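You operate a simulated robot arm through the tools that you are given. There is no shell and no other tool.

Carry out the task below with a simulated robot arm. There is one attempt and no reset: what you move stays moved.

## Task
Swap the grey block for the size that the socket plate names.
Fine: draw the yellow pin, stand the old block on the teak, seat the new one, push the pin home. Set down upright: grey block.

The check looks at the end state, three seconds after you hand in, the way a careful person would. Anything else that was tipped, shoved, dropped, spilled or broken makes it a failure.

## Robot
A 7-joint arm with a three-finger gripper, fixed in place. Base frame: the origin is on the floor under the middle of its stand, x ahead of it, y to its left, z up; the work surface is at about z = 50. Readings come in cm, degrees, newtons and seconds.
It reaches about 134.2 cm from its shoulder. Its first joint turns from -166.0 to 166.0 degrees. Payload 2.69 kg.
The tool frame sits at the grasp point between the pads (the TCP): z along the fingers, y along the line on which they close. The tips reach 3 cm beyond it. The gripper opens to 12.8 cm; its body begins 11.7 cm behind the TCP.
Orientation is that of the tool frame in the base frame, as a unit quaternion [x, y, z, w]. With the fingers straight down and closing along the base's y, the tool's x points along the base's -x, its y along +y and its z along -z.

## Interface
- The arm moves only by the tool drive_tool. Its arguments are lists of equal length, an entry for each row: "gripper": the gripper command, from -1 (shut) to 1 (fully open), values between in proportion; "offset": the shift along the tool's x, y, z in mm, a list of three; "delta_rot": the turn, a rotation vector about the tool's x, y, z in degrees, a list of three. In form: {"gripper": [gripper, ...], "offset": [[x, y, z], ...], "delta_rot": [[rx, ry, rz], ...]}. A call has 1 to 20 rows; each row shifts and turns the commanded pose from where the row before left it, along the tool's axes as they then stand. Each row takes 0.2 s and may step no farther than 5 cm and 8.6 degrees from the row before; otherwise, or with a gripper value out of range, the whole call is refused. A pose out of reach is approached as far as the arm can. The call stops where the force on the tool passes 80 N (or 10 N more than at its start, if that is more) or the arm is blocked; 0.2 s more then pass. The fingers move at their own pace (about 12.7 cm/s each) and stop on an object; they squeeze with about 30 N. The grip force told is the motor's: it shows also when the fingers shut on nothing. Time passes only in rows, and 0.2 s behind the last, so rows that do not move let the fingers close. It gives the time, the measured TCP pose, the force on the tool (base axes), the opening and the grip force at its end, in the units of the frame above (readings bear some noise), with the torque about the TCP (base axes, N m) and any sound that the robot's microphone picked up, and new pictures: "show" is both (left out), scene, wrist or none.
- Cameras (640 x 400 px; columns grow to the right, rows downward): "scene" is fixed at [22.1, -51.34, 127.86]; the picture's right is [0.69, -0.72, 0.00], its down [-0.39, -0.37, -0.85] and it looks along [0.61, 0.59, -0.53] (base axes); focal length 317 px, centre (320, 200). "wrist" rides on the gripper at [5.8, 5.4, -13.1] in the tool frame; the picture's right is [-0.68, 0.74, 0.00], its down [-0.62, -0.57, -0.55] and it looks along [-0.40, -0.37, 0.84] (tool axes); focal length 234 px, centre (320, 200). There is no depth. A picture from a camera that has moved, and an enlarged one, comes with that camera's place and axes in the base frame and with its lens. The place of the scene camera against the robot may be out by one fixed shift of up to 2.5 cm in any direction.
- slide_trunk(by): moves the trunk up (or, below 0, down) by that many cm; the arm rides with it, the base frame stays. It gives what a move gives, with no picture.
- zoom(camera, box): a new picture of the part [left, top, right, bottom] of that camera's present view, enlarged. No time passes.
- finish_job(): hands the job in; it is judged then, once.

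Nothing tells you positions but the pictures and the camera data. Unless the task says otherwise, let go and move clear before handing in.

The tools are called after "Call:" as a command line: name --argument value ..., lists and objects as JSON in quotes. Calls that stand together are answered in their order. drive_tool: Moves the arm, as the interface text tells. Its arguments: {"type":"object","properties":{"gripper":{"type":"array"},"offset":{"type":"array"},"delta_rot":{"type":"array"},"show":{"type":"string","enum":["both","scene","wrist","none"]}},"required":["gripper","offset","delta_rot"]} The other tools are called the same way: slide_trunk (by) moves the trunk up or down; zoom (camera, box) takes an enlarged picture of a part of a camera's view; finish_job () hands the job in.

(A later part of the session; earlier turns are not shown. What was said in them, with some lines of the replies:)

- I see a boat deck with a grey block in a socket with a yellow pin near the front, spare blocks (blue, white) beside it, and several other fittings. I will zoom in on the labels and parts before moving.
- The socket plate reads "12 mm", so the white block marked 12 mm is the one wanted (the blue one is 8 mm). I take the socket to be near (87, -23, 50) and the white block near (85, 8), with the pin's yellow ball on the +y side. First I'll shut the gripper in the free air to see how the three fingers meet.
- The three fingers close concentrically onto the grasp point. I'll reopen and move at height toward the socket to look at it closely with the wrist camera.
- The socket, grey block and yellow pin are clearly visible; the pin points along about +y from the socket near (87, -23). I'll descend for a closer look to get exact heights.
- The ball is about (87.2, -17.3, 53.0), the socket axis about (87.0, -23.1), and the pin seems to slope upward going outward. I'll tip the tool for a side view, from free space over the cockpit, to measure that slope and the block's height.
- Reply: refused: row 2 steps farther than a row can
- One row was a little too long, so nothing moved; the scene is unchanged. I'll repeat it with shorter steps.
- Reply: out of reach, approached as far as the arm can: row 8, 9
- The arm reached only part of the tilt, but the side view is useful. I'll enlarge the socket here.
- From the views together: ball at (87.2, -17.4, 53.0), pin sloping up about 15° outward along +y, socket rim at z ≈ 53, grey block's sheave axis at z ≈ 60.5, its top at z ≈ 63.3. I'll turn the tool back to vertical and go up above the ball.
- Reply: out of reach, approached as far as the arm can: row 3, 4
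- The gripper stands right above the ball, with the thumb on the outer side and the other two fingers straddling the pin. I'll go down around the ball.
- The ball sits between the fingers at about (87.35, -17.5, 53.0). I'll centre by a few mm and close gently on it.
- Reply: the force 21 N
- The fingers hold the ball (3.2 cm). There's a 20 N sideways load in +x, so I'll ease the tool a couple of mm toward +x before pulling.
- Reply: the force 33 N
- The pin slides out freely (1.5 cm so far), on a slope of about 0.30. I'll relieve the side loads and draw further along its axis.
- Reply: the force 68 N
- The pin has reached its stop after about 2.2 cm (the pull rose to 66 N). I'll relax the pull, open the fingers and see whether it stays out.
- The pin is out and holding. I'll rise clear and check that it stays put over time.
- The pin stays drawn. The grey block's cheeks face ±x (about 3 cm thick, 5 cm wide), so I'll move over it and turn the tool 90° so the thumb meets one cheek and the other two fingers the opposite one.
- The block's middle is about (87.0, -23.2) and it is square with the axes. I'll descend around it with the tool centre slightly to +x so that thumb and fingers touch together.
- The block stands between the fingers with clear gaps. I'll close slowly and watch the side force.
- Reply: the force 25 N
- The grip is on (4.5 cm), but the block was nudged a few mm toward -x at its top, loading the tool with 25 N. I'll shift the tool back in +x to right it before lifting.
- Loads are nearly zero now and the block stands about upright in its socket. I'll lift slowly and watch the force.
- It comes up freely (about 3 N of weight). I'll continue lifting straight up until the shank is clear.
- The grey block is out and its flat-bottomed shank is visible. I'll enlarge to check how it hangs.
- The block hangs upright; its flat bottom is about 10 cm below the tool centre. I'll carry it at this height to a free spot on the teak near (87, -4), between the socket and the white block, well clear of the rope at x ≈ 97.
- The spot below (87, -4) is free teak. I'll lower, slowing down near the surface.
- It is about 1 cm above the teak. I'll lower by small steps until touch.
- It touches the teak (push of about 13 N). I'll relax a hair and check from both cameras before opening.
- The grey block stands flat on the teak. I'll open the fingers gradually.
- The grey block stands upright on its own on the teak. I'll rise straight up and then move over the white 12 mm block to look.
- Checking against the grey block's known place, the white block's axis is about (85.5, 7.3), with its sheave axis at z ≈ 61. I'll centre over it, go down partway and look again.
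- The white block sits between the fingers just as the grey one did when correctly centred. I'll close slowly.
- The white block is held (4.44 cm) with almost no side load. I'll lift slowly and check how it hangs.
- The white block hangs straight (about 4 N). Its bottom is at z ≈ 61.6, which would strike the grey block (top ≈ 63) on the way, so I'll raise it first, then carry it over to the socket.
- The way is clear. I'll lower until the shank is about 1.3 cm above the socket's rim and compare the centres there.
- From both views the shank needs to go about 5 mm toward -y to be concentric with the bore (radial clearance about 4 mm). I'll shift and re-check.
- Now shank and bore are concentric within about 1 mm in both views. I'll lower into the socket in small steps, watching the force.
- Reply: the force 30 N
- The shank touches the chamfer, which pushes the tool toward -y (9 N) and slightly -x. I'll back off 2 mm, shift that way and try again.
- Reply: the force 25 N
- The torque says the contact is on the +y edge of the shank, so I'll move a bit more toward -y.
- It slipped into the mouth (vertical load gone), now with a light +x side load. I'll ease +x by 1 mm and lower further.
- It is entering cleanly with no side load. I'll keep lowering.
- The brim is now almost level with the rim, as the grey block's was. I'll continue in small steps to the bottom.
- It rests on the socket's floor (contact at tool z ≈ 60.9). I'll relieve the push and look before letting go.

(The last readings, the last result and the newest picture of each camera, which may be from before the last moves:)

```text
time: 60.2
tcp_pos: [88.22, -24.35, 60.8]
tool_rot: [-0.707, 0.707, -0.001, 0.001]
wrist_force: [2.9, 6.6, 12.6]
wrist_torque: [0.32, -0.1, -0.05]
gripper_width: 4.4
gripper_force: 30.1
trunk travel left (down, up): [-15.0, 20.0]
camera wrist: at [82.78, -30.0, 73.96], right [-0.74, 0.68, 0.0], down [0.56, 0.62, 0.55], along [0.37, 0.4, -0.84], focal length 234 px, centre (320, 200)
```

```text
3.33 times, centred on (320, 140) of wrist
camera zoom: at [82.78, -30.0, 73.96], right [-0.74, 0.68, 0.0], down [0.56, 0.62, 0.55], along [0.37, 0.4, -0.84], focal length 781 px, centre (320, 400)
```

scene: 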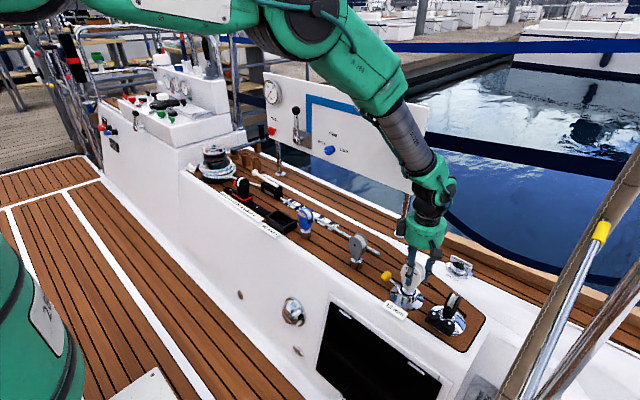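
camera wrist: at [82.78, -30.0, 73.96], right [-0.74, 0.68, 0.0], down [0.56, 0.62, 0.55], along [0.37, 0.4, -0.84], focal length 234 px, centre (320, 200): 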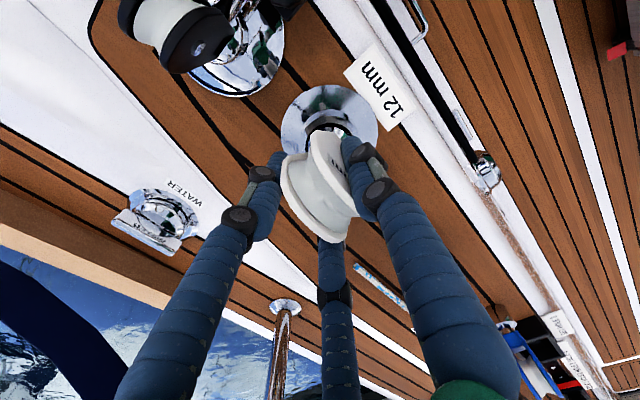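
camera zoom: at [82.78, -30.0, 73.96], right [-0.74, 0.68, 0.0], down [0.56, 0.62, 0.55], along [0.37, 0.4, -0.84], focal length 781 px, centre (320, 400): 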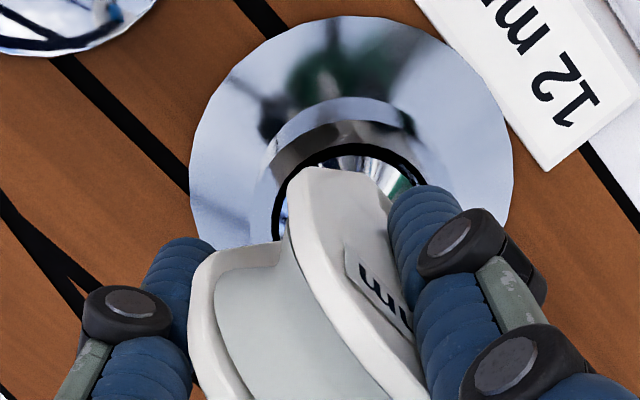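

The white block's brim sits in the rim exactly as the grey one's did. I'll relax the small remaining loads and open the fingers gradually.

Call:
drive_tool --gripper '[-1, -1, -0.3, -0.25, -0.2, -0.1, 0.0, 0.1, 0.2, 0.2]' --offset '[[-1, 0, -1], [0, 0, 0], [0, 0, 0], [0, 0, 0], [0, 0, 0], [0, 0, 0], [0, 0, 0], [0, 0, 0], [0, 0, 0], [0, 0, 0]]' --delta_rot '[[0, 0, 0], [0, 0, 0], [0, 0, 0], [0, 0, 0], [0, 0, 0], [0, 0, 0], [0, 0, 0], [0, 0, 0], [0, 0, 0], [0, 0, 0]]' --show "both"

Call:
zoom --camera "scene" --box '[375, 260, 425, 310]'

Call:
zoom --camera "wrist" --box '[260, 80, 380, 200]'

```text
time: 62.4
tcp_pos: [88.08, -24.14, 60.99]
tool_rot: [-0.707, 0.707, 0.001, 0.0]
wrist_force: [0.5, -0.5, 0.6]
wrist_torque: [-0.02, -0.01, 0.01]
gripper_width: 7.69
gripper_force: 0.2
trunk travel left (down, up): [-15.0, 20.0]
camera wrist: at [82.76, -29.93, 73.96], right [-0.74, 0.68, 0.0], down [0.57, 0.62, 0.55], along [0.37, 0.4, -0.84], focal length 234 px, centre (320, 200)
```

scene: 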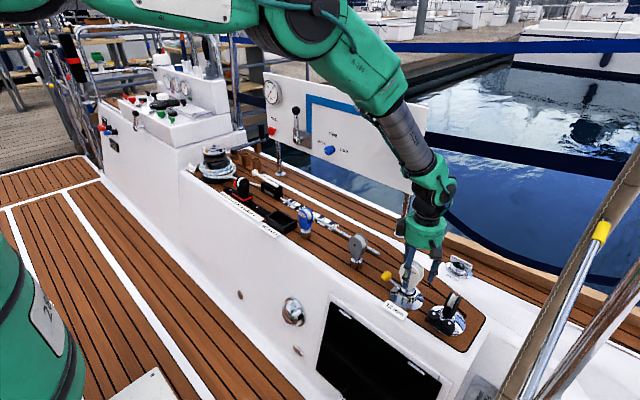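
wrist: 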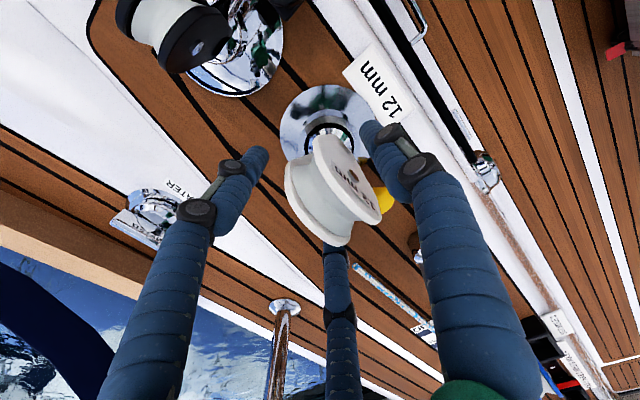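

```text
8.00 times, centred on (400, 285) of scene
camera zoom: at [22.1, -51.34, 127.86], right [0.69, -0.72, 0.0], down [-0.39, -0.37, -0.85], along [0.61, 0.59, -0.53], focal length 2535 px, centre (-320, -480)
```

zoom: 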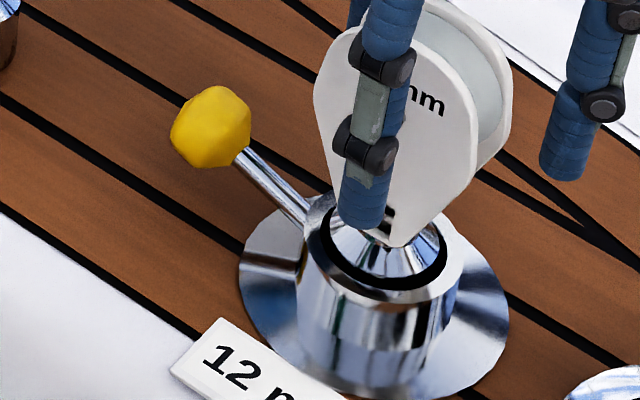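

```text
3.33 times, centred on (320, 140) of wrist
camera zoom: at [82.76, -29.93, 73.96], right [-0.74, 0.68, 0.0], down [0.57, 0.62, 0.55], along [0.37, 0.4, -0.84], focal length 781 px, centre (320, 400)
```

zoom: 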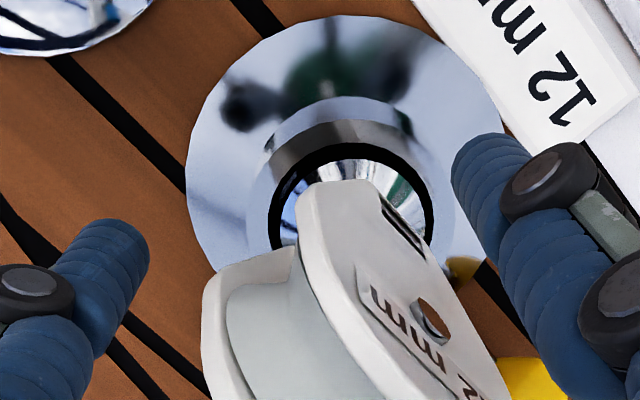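

The white block stays seated upright in the socket. I'll rise straight clear of it.

Call:
drive_tool --gripper '[0.3, 0.3, 0.3, 0.3, 0.3, 0.3]' --offset '[[0, 0, -15], [0, 0, -30], [0, 0, -40], [0, 0, -40], [0, 0, -20], [0, 0, 0]]' --delta_rot '[[0, 0, 0], [0, 0, 0], [0, 0, 0], [0, 0, 0], [0, 0, 0], [0, 0, 0]]' --show "both"

Call:
zoom --camera "scene" --box '[370, 250, 430, 310]'

Call:
zoom --camera "wrist" --box '[260, 60, 380, 180]'

```text
time: 63.8
tcp_pos: [88.13, -24.09, 75.57]
tool_rot: [-0.707, 0.707, 0.001, 0.0]
wrist_force: [0.4, 0.1, 0.8]
wrist_torque: [0.02, -0.01, -0.01]
gripper_width: 8.32
gripper_force: 0.0
trunk travel left (down, up): [-15.0, 20.0]
camera wrist: at [82.79, -29.91, 88.48], right [-0.74, 0.68, 0.0], down [0.57, 0.62, 0.55], along [0.37, 0.4, -0.84], focal length 234 px, centre (320, 200)
```

scene: 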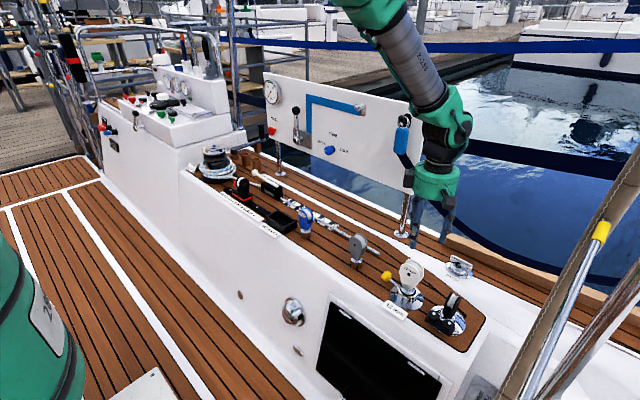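
wrist: 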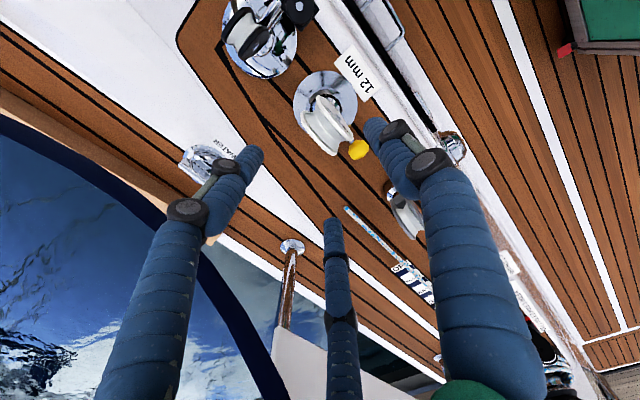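

```text
6.67 times, centred on (400, 280) of scene
camera zoom: at [22.1, -51.34, 127.86], right [0.69, -0.72, 0.0], down [-0.39, -0.37, -0.85], along [0.61, 0.59, -0.53], focal length 2112 px, centre (-213, -333)
```

zoom: 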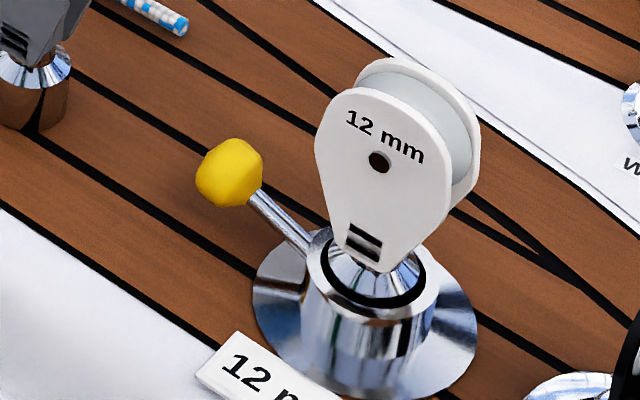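

```text
3.33 times, centred on (320, 120) of wrist
camera zoom: at [82.79, -29.91, 88.48], right [-0.74, 0.68, 0.0], down [0.57, 0.62, 0.55], along [0.37, 0.4, -0.84], focal length 781 px, centre (320, 467)
```

zoom: 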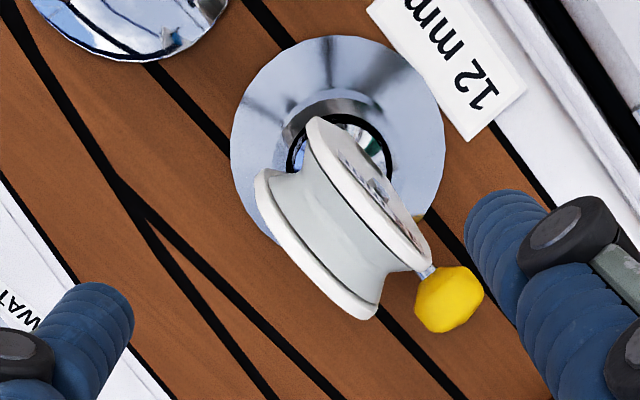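

The white 12 mm block stands seated. Next I turn the tool back so the thumb is on the +y side, and move above the pin's ball near (87.4, -15.7, 53.7).

Call:
drive_tool --gripper '[0, 0, 0, 0, 0, 0, 0, 0, 0, 0, 0, 0, 0, 0, 0]' --offset '[[0, 0, 0], [0, 0, 0], [0, 0, 0], [0, 0, 0], [0, 0, 0], [0, 0, 0], [0, 0, 0], [0, 0, 0], [0, 0, 0], [0, 0, 0], [0, 0, 0], [0, 0, 0], [3, 42, 0], [3.5, 42, 0], [0, 0, 0]]' --delta_rot '[[0, 0, 8], [0, 0, 8], [0, 0, 8], [0, 0, 8], [0, 0, 8], [0, 0, 8], [0, 0, 8], [0, 0, 8], [0, 0, 8], [0, 0, 8], [0, 0, 8], [0, 0, 2], [0, 0, 0], [0, 0, 0], [0, 0, 0]]' --show "both"

Call:
zoom --camera "wrist" --box '[230, 60, 390, 180]'

```text
time: 67.0
tcp_pos: [87.61, -15.55, 75.47]
tool_rot: [-0.001, 1.0, 0.0, 0.0]
wrist_force: [0.5, 0.6, -0.3]
wrist_torque: [-0.07, 0.01, -0.04]
gripper_width: 6.42
gripper_force: 0.0
trunk travel left (down, up): [-15.0, 20.0]
camera wrist: at [81.7, -10.13, 88.45], right [0.68, 0.74, 0.0], down [0.62, -0.57, 0.55], along [0.4, -0.37, -0.84], focal length 234 px, centre (320, 200)
```

scene: 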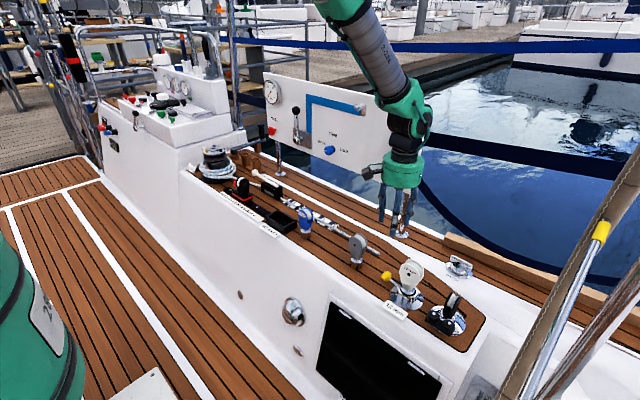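
wrist: 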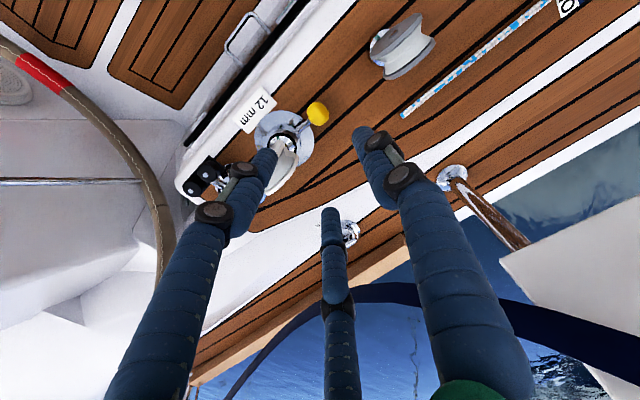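

```text
3.33 times, centred on (310, 120) of wrist
camera zoom: at [81.7, -10.13, 88.45], right [0.68, 0.74, 0.0], down [0.62, -0.57, 0.55], along [0.4, -0.37, -0.84], focal length 781 px, centre (353, 467)
```

zoom: 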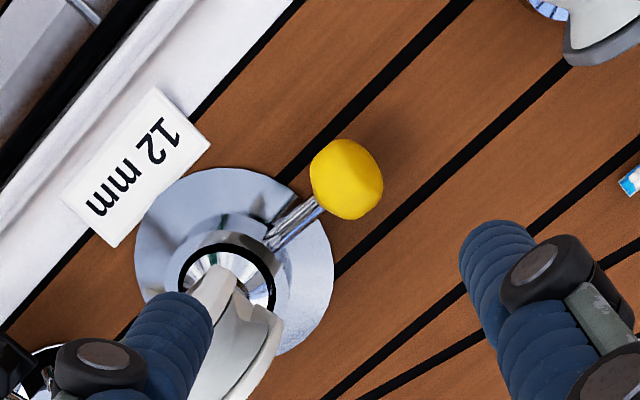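

The ball is at about (87.3, -15.7). I'll descend around it again.

Call:
drive_tool --gripper '[0, 0, 0, 0, 0, 0, 0, 0]' --offset '[[1.7, -2, 40], [0, 0, 40], [0, 0, 40], [0, 0, 35], [0, 0, 25], [0, 0, 14], [0, 0, 9], [0, 0, 0]]' --delta_rot '[[0, 0, 0], [0, 0, 0], [0, 0, 0], [0, 0, 0], [0, 0, 0], [0, 0, 0], [0, 0, 0], [0, 0, 0]]' --show "both"

Call:
zoom --camera "wrist" --box '[240, 110, 400, 230]'

Call:
zoom --camera "scene" --box '[365, 230, 435, 310]'

```text
time: 68.8
tcp_pos: [87.34, -15.82, 55.22]
tool_rot: [0.001, 1.0, 0.001, -0.002]
wrist_force: [0.7, -0.9, 0.6]
wrist_torque: [0.0, 0.01, -0.02]
gripper_width: 6.4
gripper_force: 0.0
trunk travel left (down, up): [-15.0, 20.0]
camera wrist: at [81.45, -10.49, 68.17], right [0.68, 0.74, 0.0], down [0.62, -0.57, 0.55], along [0.4, -0.37, -0.84], focal length 234 px, centre (320, 200)
```

scene: 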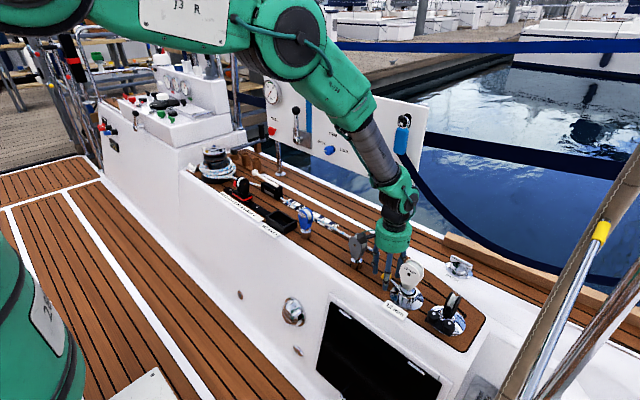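
wrist: 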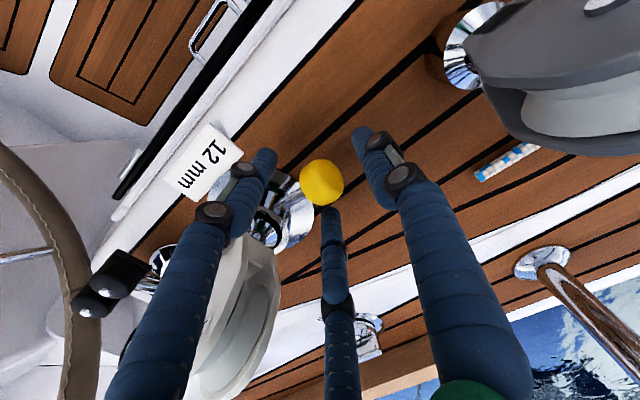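

```text
3.33 times, centred on (320, 170) of wrist
camera zoom: at [81.45, -10.49, 68.17], right [0.68, 0.74, 0.0], down [0.62, -0.57, 0.55], along [0.4, -0.37, -0.84], focal length 781 px, centre (320, 300)
```

zoom: 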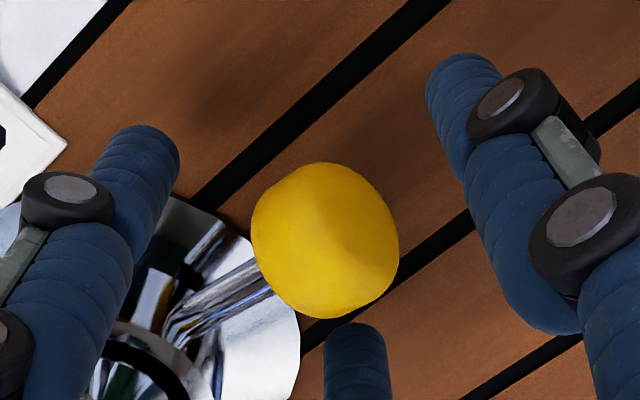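

```text
5.00 times, centred on (400, 270) of scene
camera zoom: at [22.1, -51.34, 127.86], right [0.69, -0.72, 0.0], down [-0.39, -0.37, -0.85], along [0.61, 0.59, -0.53], focal length 1584 px, centre (-80, -150)
```

zoom: 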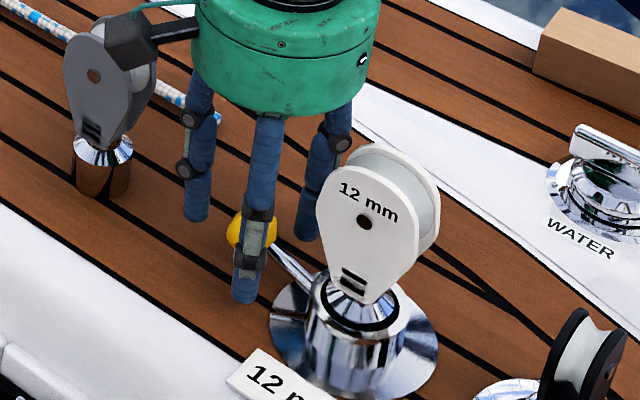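

Call:
drive_tool --gripper '[-0.2, -0.4, -0.5, -0.7, -1, -1, -1]' --offset '[[0, 0, 0], [0, 0, 0], [0, 0, 0], [0, 0, 0], [0, 0, 0], [0, 0, 0], [0, 0, 0]]' --delta_rot '[[0, 0, 0], [0, 0, 0], [0, 0, 0], [0, 0, 0], [0, 0, 0], [0, 0, 0], [0, 0, 0]]' --show "none"

```text
time: 70.4
tcp_pos: [87.48, -16.01, 55.19]
tool_rot: [0.0, 1.0, 0.0, 0.0]
wrist_force: [20.9, 2.7, -8.3]
wrist_torque: [0.46, -0.27, 0.02]
gripper_width: 3.23
gripper_force: 44.7
trunk travel left (down, up): [-15.0, 20.0]
```

The ball is held. I'll relieve the side load and push along the pin's axis (toward -y, slightly down).

Call:
drive_tool --gripper '[-1, -1, -1, -1, -1]' --offset '[[-2.7, 0, -0.5], [0, -3.8, 1.15], [0, -3.8, 1.15], [0, -3.8, 1.15], [0, 0, 0]]' --delta_rot '[[0, 0, 0], [0, 0, 0], [0, 0, 0], [0, 0, 0], [0, 0, 0]]' --show "both"

Call:
zoom --camera "scene" --box '[365, 230, 435, 310]'

```text
time: 71.6
tcp_pos: [87.53, -17.05, 54.83]
tool_rot: [0.0, 1.0, 0.001, -0.002]
wrist_force: [3.0, 2.2, -6.5]
wrist_torque: [0.48, 0.09, 0.05]
gripper_width: 3.22
gripper_force: 45.3
trunk travel left (down, up): [-15.0, 20.0]
camera wrist: at [81.64, -11.62, 67.83], right [0.68, 0.74, 0.0], down [0.62, -0.57, 0.55], along [0.4, -0.37, -0.84], focal length 234 px, centre (320, 200)
```

scene: 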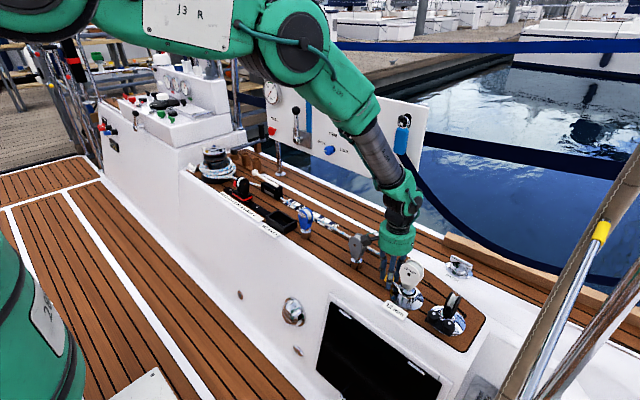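
wrist: 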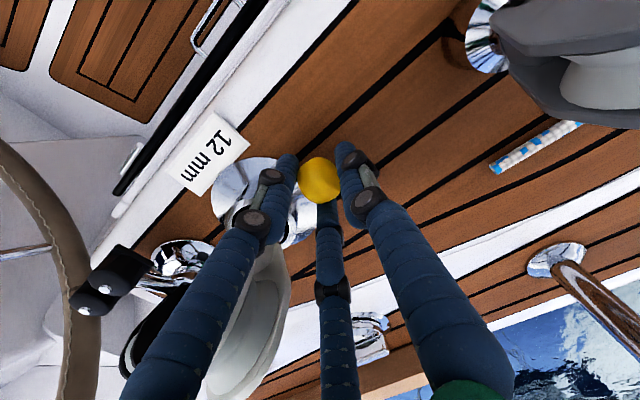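

```text
5.00 times, centred on (400, 270) of scene
camera zoom: at [22.1, -51.34, 127.86], right [0.69, -0.72, 0.0], down [-0.39, -0.37, -0.85], along [0.61, 0.59, -0.53], focal length 1584 px, centre (-80, -150)
```

zoom: 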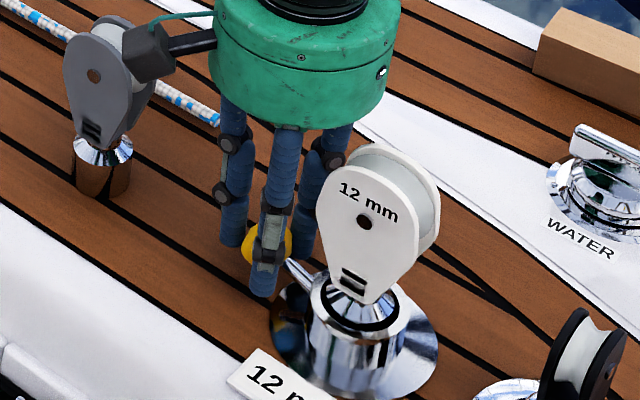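

The pin goes in with little force. I'll continue until it meets its stop (home was at tool y ≈ -17.5).

Call:
drive_tool --gripper '[-1, -1, -1]' --offset '[[0, -2.9, 0.87], [0, -1.9, 0.57], [0, 0, 0]]' --delta_rot '[[0, 0, 0], [0, 0, 0], [0, 0, 0]]' --show "none"

Call:
drive_tool --gripper '[-1, -1]' --offset '[[0, -2, 0.6], [0, 0, 0]]' --delta_rot '[[0, 0, 0], [0, 0, 0]]' --show "none"

```text
time: 72.4
tcp_pos: [87.6, -17.58, 54.68]
tool_rot: [0.0, 1.0, 0.001, -0.001]
wrist_force: [-4.3, -0.6, -7.2]
wrist_torque: [0.37, 0.12, 0.01]
gripper_width: 3.21
gripper_force: 45.1
trunk travel left (down, up): [-15.0, 20.0]
```

```text
time: 73.0
tcp_pos: [87.49, -17.55, 54.58]
tool_rot: [-0.001, 1.0, 0.001, -0.002]
wrist_force: [-8.2, 12.5, -4.2]
wrist_torque: [0.73, 0.22, 0.03]
gripper_width: 3.22
gripper_force: 45.3
trunk travel left (down, up): [-15.0, 20.0]
```

Call:
drive_tool --gripper '[-1, -1]' --offset '[[1, -2.5, 0.75], [0, 0, 0]]' --delta_rot '[[0, 0, 0], [0, 0, 0]]' --show "both"

Call:
zoom --camera "scene" --box '[375, 260, 425, 310]'

Call:
zoom --camera "wrist" --box '[220, 120, 380, 240]'

```text
time: 73.6
tcp_pos: [87.56, -17.7, 54.47]
tool_rot: [0.0, 1.0, 0.0, -0.001]
wrist_force: [-4.0, 42.5, -2.6]
wrist_torque: [1.37, 0.12, -0.03]
gripper_width: 3.27
gripper_force: 44.8
trunk travel left (down, up): [-15.0, 20.0]
camera wrist: at [81.63, -12.34, 67.57], right [0.68, 0.74, 0.0], down [0.62, -0.57, 0.55], along [0.4, -0.37, -0.84], focal length 234 px, centre (320, 200)
```

scene: 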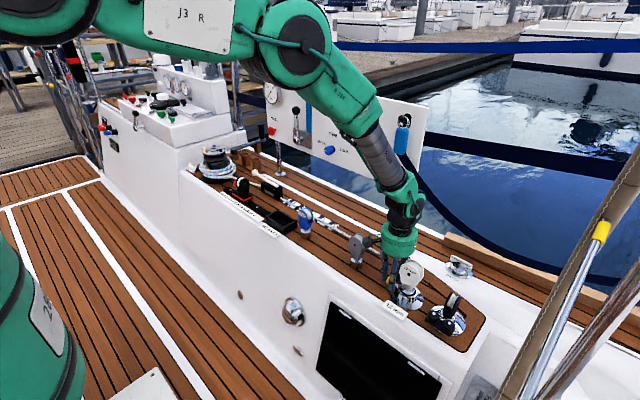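
wrist: 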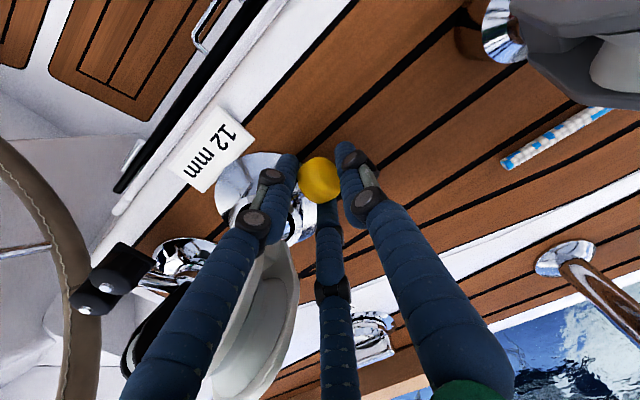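

```text
8.00 times, centred on (400, 285) of scene
camera zoom: at [22.1, -51.34, 127.86], right [0.69, -0.72, 0.0], down [-0.39, -0.37, -0.85], along [0.61, 0.59, -0.53], focal length 2535 px, centre (-320, -480)
```

zoom: 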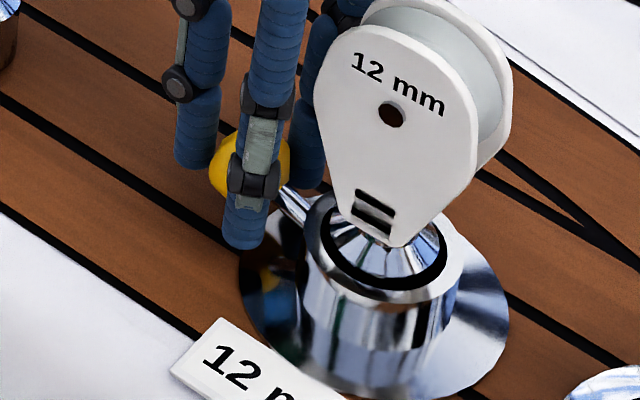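

```text
3.33 times, centred on (300, 180) of wrist
camera zoom: at [81.63, -12.34, 67.57], right [0.68, 0.74, 0.0], down [0.62, -0.57, 0.55], along [0.4, -0.37, -0.84], focal length 781 px, centre (387, 267)
```

zoom: 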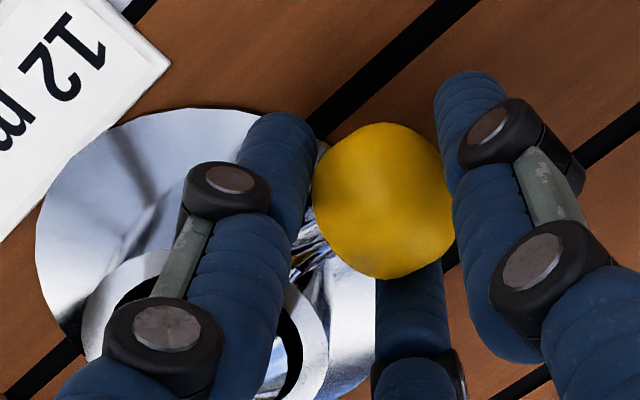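

The pin is at its stop (42 N push) and the ball is back at its original place. I'll relax the push almost entirely and let go.

Call:
drive_tool --gripper '[-1, -1, -0.5, -0.3, 0, 0]' --offset '[[0, 2.2, -0.6], [0, 0, 0], [0, 0, 0], [0, 0, 0], [0, 0, 0], [0, 0, 0]]' --delta_rot '[[0, 0, 0], [0, 0, 0], [0, 0, 0], [0, 0, 0], [0, 0, 0], [0, 0, 0]]' --show "both"

Call:
zoom --camera "scene" --box '[375, 260, 425, 310]'

Call:
zoom --camera "wrist" --box '[220, 120, 380, 240]'

```text
time: 75.0
tcp_pos: [87.59, -17.72, 54.63]
tool_rot: [0.0, 1.0, 0.0, 0.0]
wrist_force: [-0.6, -0.1, -0.2]
wrist_torque: [0.0, -0.04, -0.02]
gripper_width: 6.39
gripper_force: 0.0
trunk travel left (down, up): [-15.0, 20.0]
camera wrist: at [81.63, -12.34, 67.66], right [0.68, 0.74, 0.0], down [0.62, -0.57, 0.55], along [0.4, -0.37, -0.84], focal length 234 px, centre (320, 200)
```

scene: 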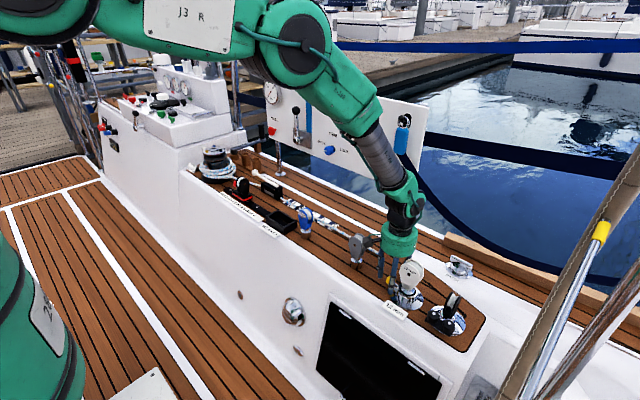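
wrist: 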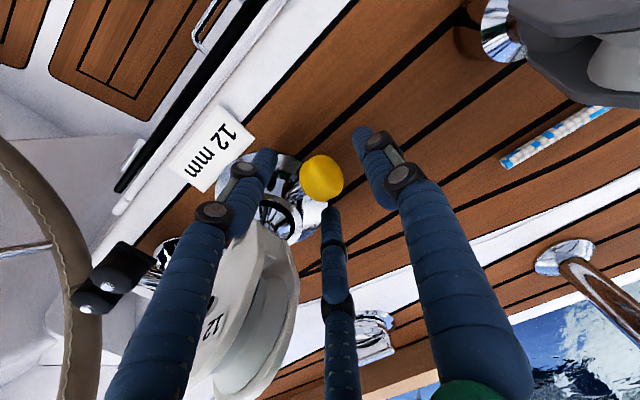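

```text
8.00 times, centred on (400, 285) of scene
camera zoom: at [22.1, -51.34, 127.86], right [0.69, -0.72, 0.0], down [-0.39, -0.37, -0.85], along [0.61, 0.59, -0.53], focal length 2535 px, centre (-320, -480)
```

zoom: 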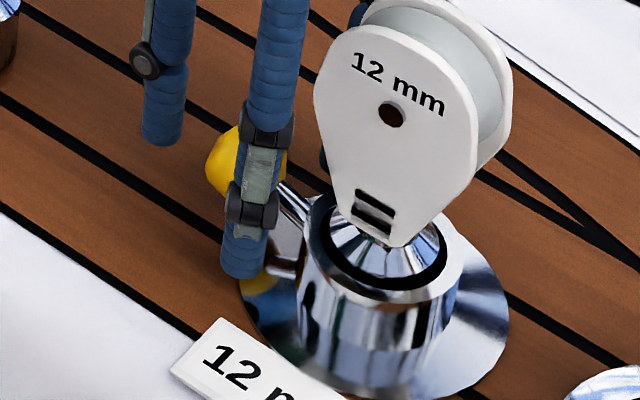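

```text
3.33 times, centred on (300, 180) of wrist
camera zoom: at [81.63, -12.34, 67.66], right [0.68, 0.74, 0.0], down [0.62, -0.57, 0.55], along [0.4, -0.37, -0.84], focal length 781 px, centre (387, 267)
```

zoom: 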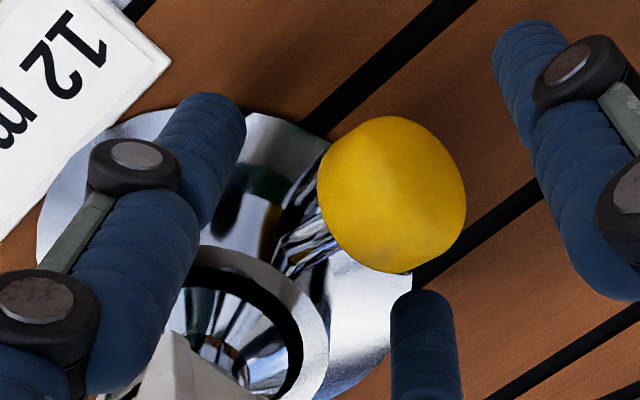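

The ball's outline matches its original position, so the pin is home. I'll rise clear and check everything.

Call:
drive_tool --gripper '[0, 0, 0, 0, 0, 0, 0]' --offset '[[0, 0, -20], [0, 0, -35], [0, 0, -40], [0, 0, -40], [0, 0, -40], [0, 0, -30], [0, 0, 0]]' --delta_rot '[[0, 0, 0], [0, 0, 0], [0, 0, 0], [0, 0, 0], [0, 0, 0], [0, 0, 0], [0, 0, 0]]' --show "both"

Call:
zoom --camera "scene" --box '[375, 260, 425, 310]'

Call:
zoom --camera "scene" --box '[280, 190, 440, 310]'

Call:
zoom --camera "wrist" --box '[220, 60, 380, 180]'

```text
time: 76.6
tcp_pos: [87.28, -17.71, 75.13]
tool_rot: [0.0, 1.0, 0.001, 0.001]
wrist_force: [-0.4, -0.5, -0.2]
wrist_torque: [0.0, -0.04, 0.01]
gripper_width: 6.39
gripper_force: 0.0
trunk travel left (down, up): [-15.0, 20.0]
camera wrist: at [81.52, -12.35, 88.2], right [0.68, 0.74, 0.0], down [0.62, -0.57, 0.55], along [0.4, -0.37, -0.84], focal length 234 px, centre (320, 200)
```

scene: 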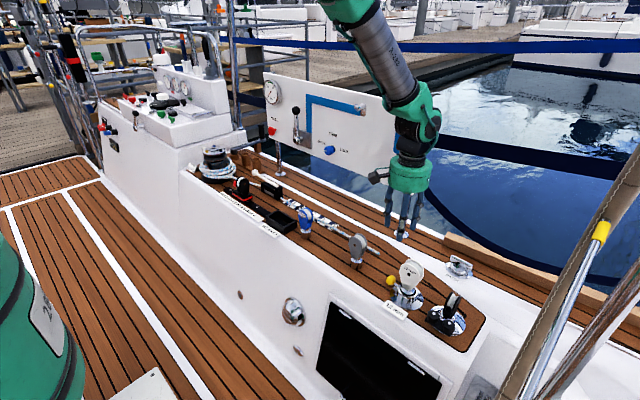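
wrist: 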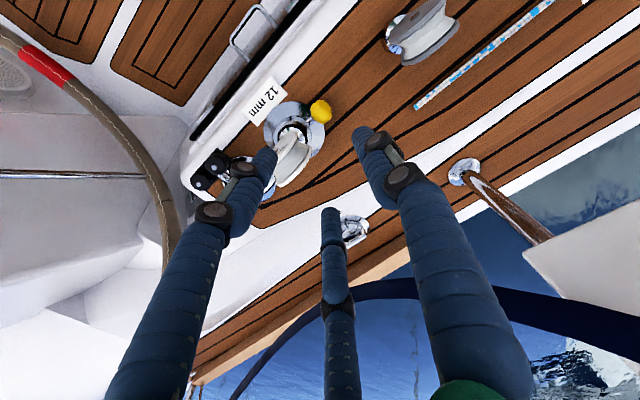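

```text
8.00 times, centred on (400, 285) of scene
camera zoom: at [22.1, -51.34, 127.86], right [0.69, -0.72, 0.0], down [-0.39, -0.37, -0.85], along [0.61, 0.59, -0.53], focal length 2535 px, centre (-320, -480)
```

zoom: 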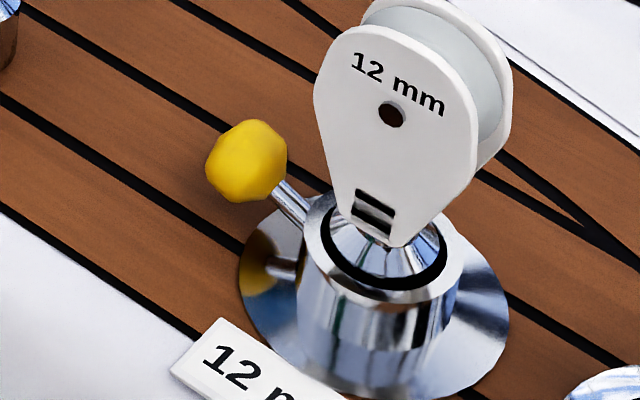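

```text
3.33 times, centred on (360, 250) of scene
camera zoom: at [22.1, -51.34, 127.86], right [0.69, -0.72, 0.0], down [-0.39, -0.37, -0.85], along [0.61, 0.59, -0.53], focal length 1056 px, centre (187, 33)
```

zoom: 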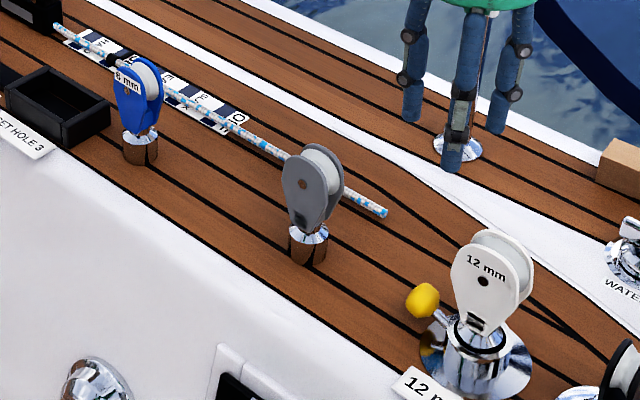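

```text
3.33 times, centred on (300, 120) of wrist
camera zoom: at [81.52, -12.35, 88.2], right [0.68, 0.74, 0.0], down [0.62, -0.57, 0.55], along [0.4, -0.37, -0.84], focal length 781 px, centre (387, 467)
```

zoom: 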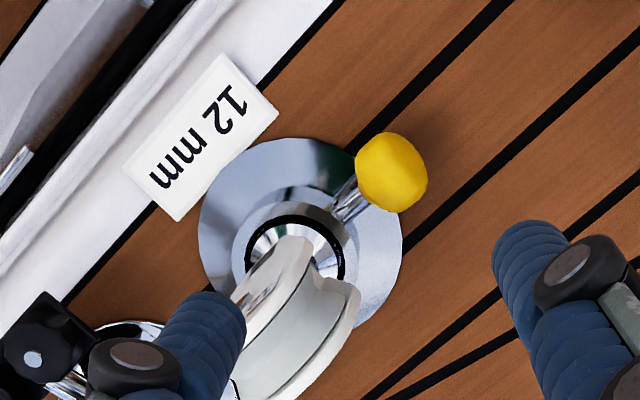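

The end state looks right in both views:
- The white 12 mm block is seated in the socket.
- The yellow pin is fully home, with its ball in its original place.
- The grey block stands upright on the teak.
- Nothing else has moved, and the gripper is clear.

I'm handing in now.

Call:
finish_job

```text
The job is handed in.
```

The swap is done and handed in. The socket plate reads 12 mm, so the white 12 mm block is now in the socket in place of the grey one.

- **Pin:** I drew the yellow pin about 2 cm to its stop. After seating the new block I pushed it back until it met its stop. Its ball is where it was at the start.
- **Grey block:** it stands upright on the teak, between the socket and the spot where the white block stood.
- **White block:** it caught the socket's edge on the way in. I shifted it a few millimetres and it then went in freely to the same depth as the old block.

In the last pictures nothing else appeared moved or tipped, and the gripper was open and clear. The hand-in gave no verdict.
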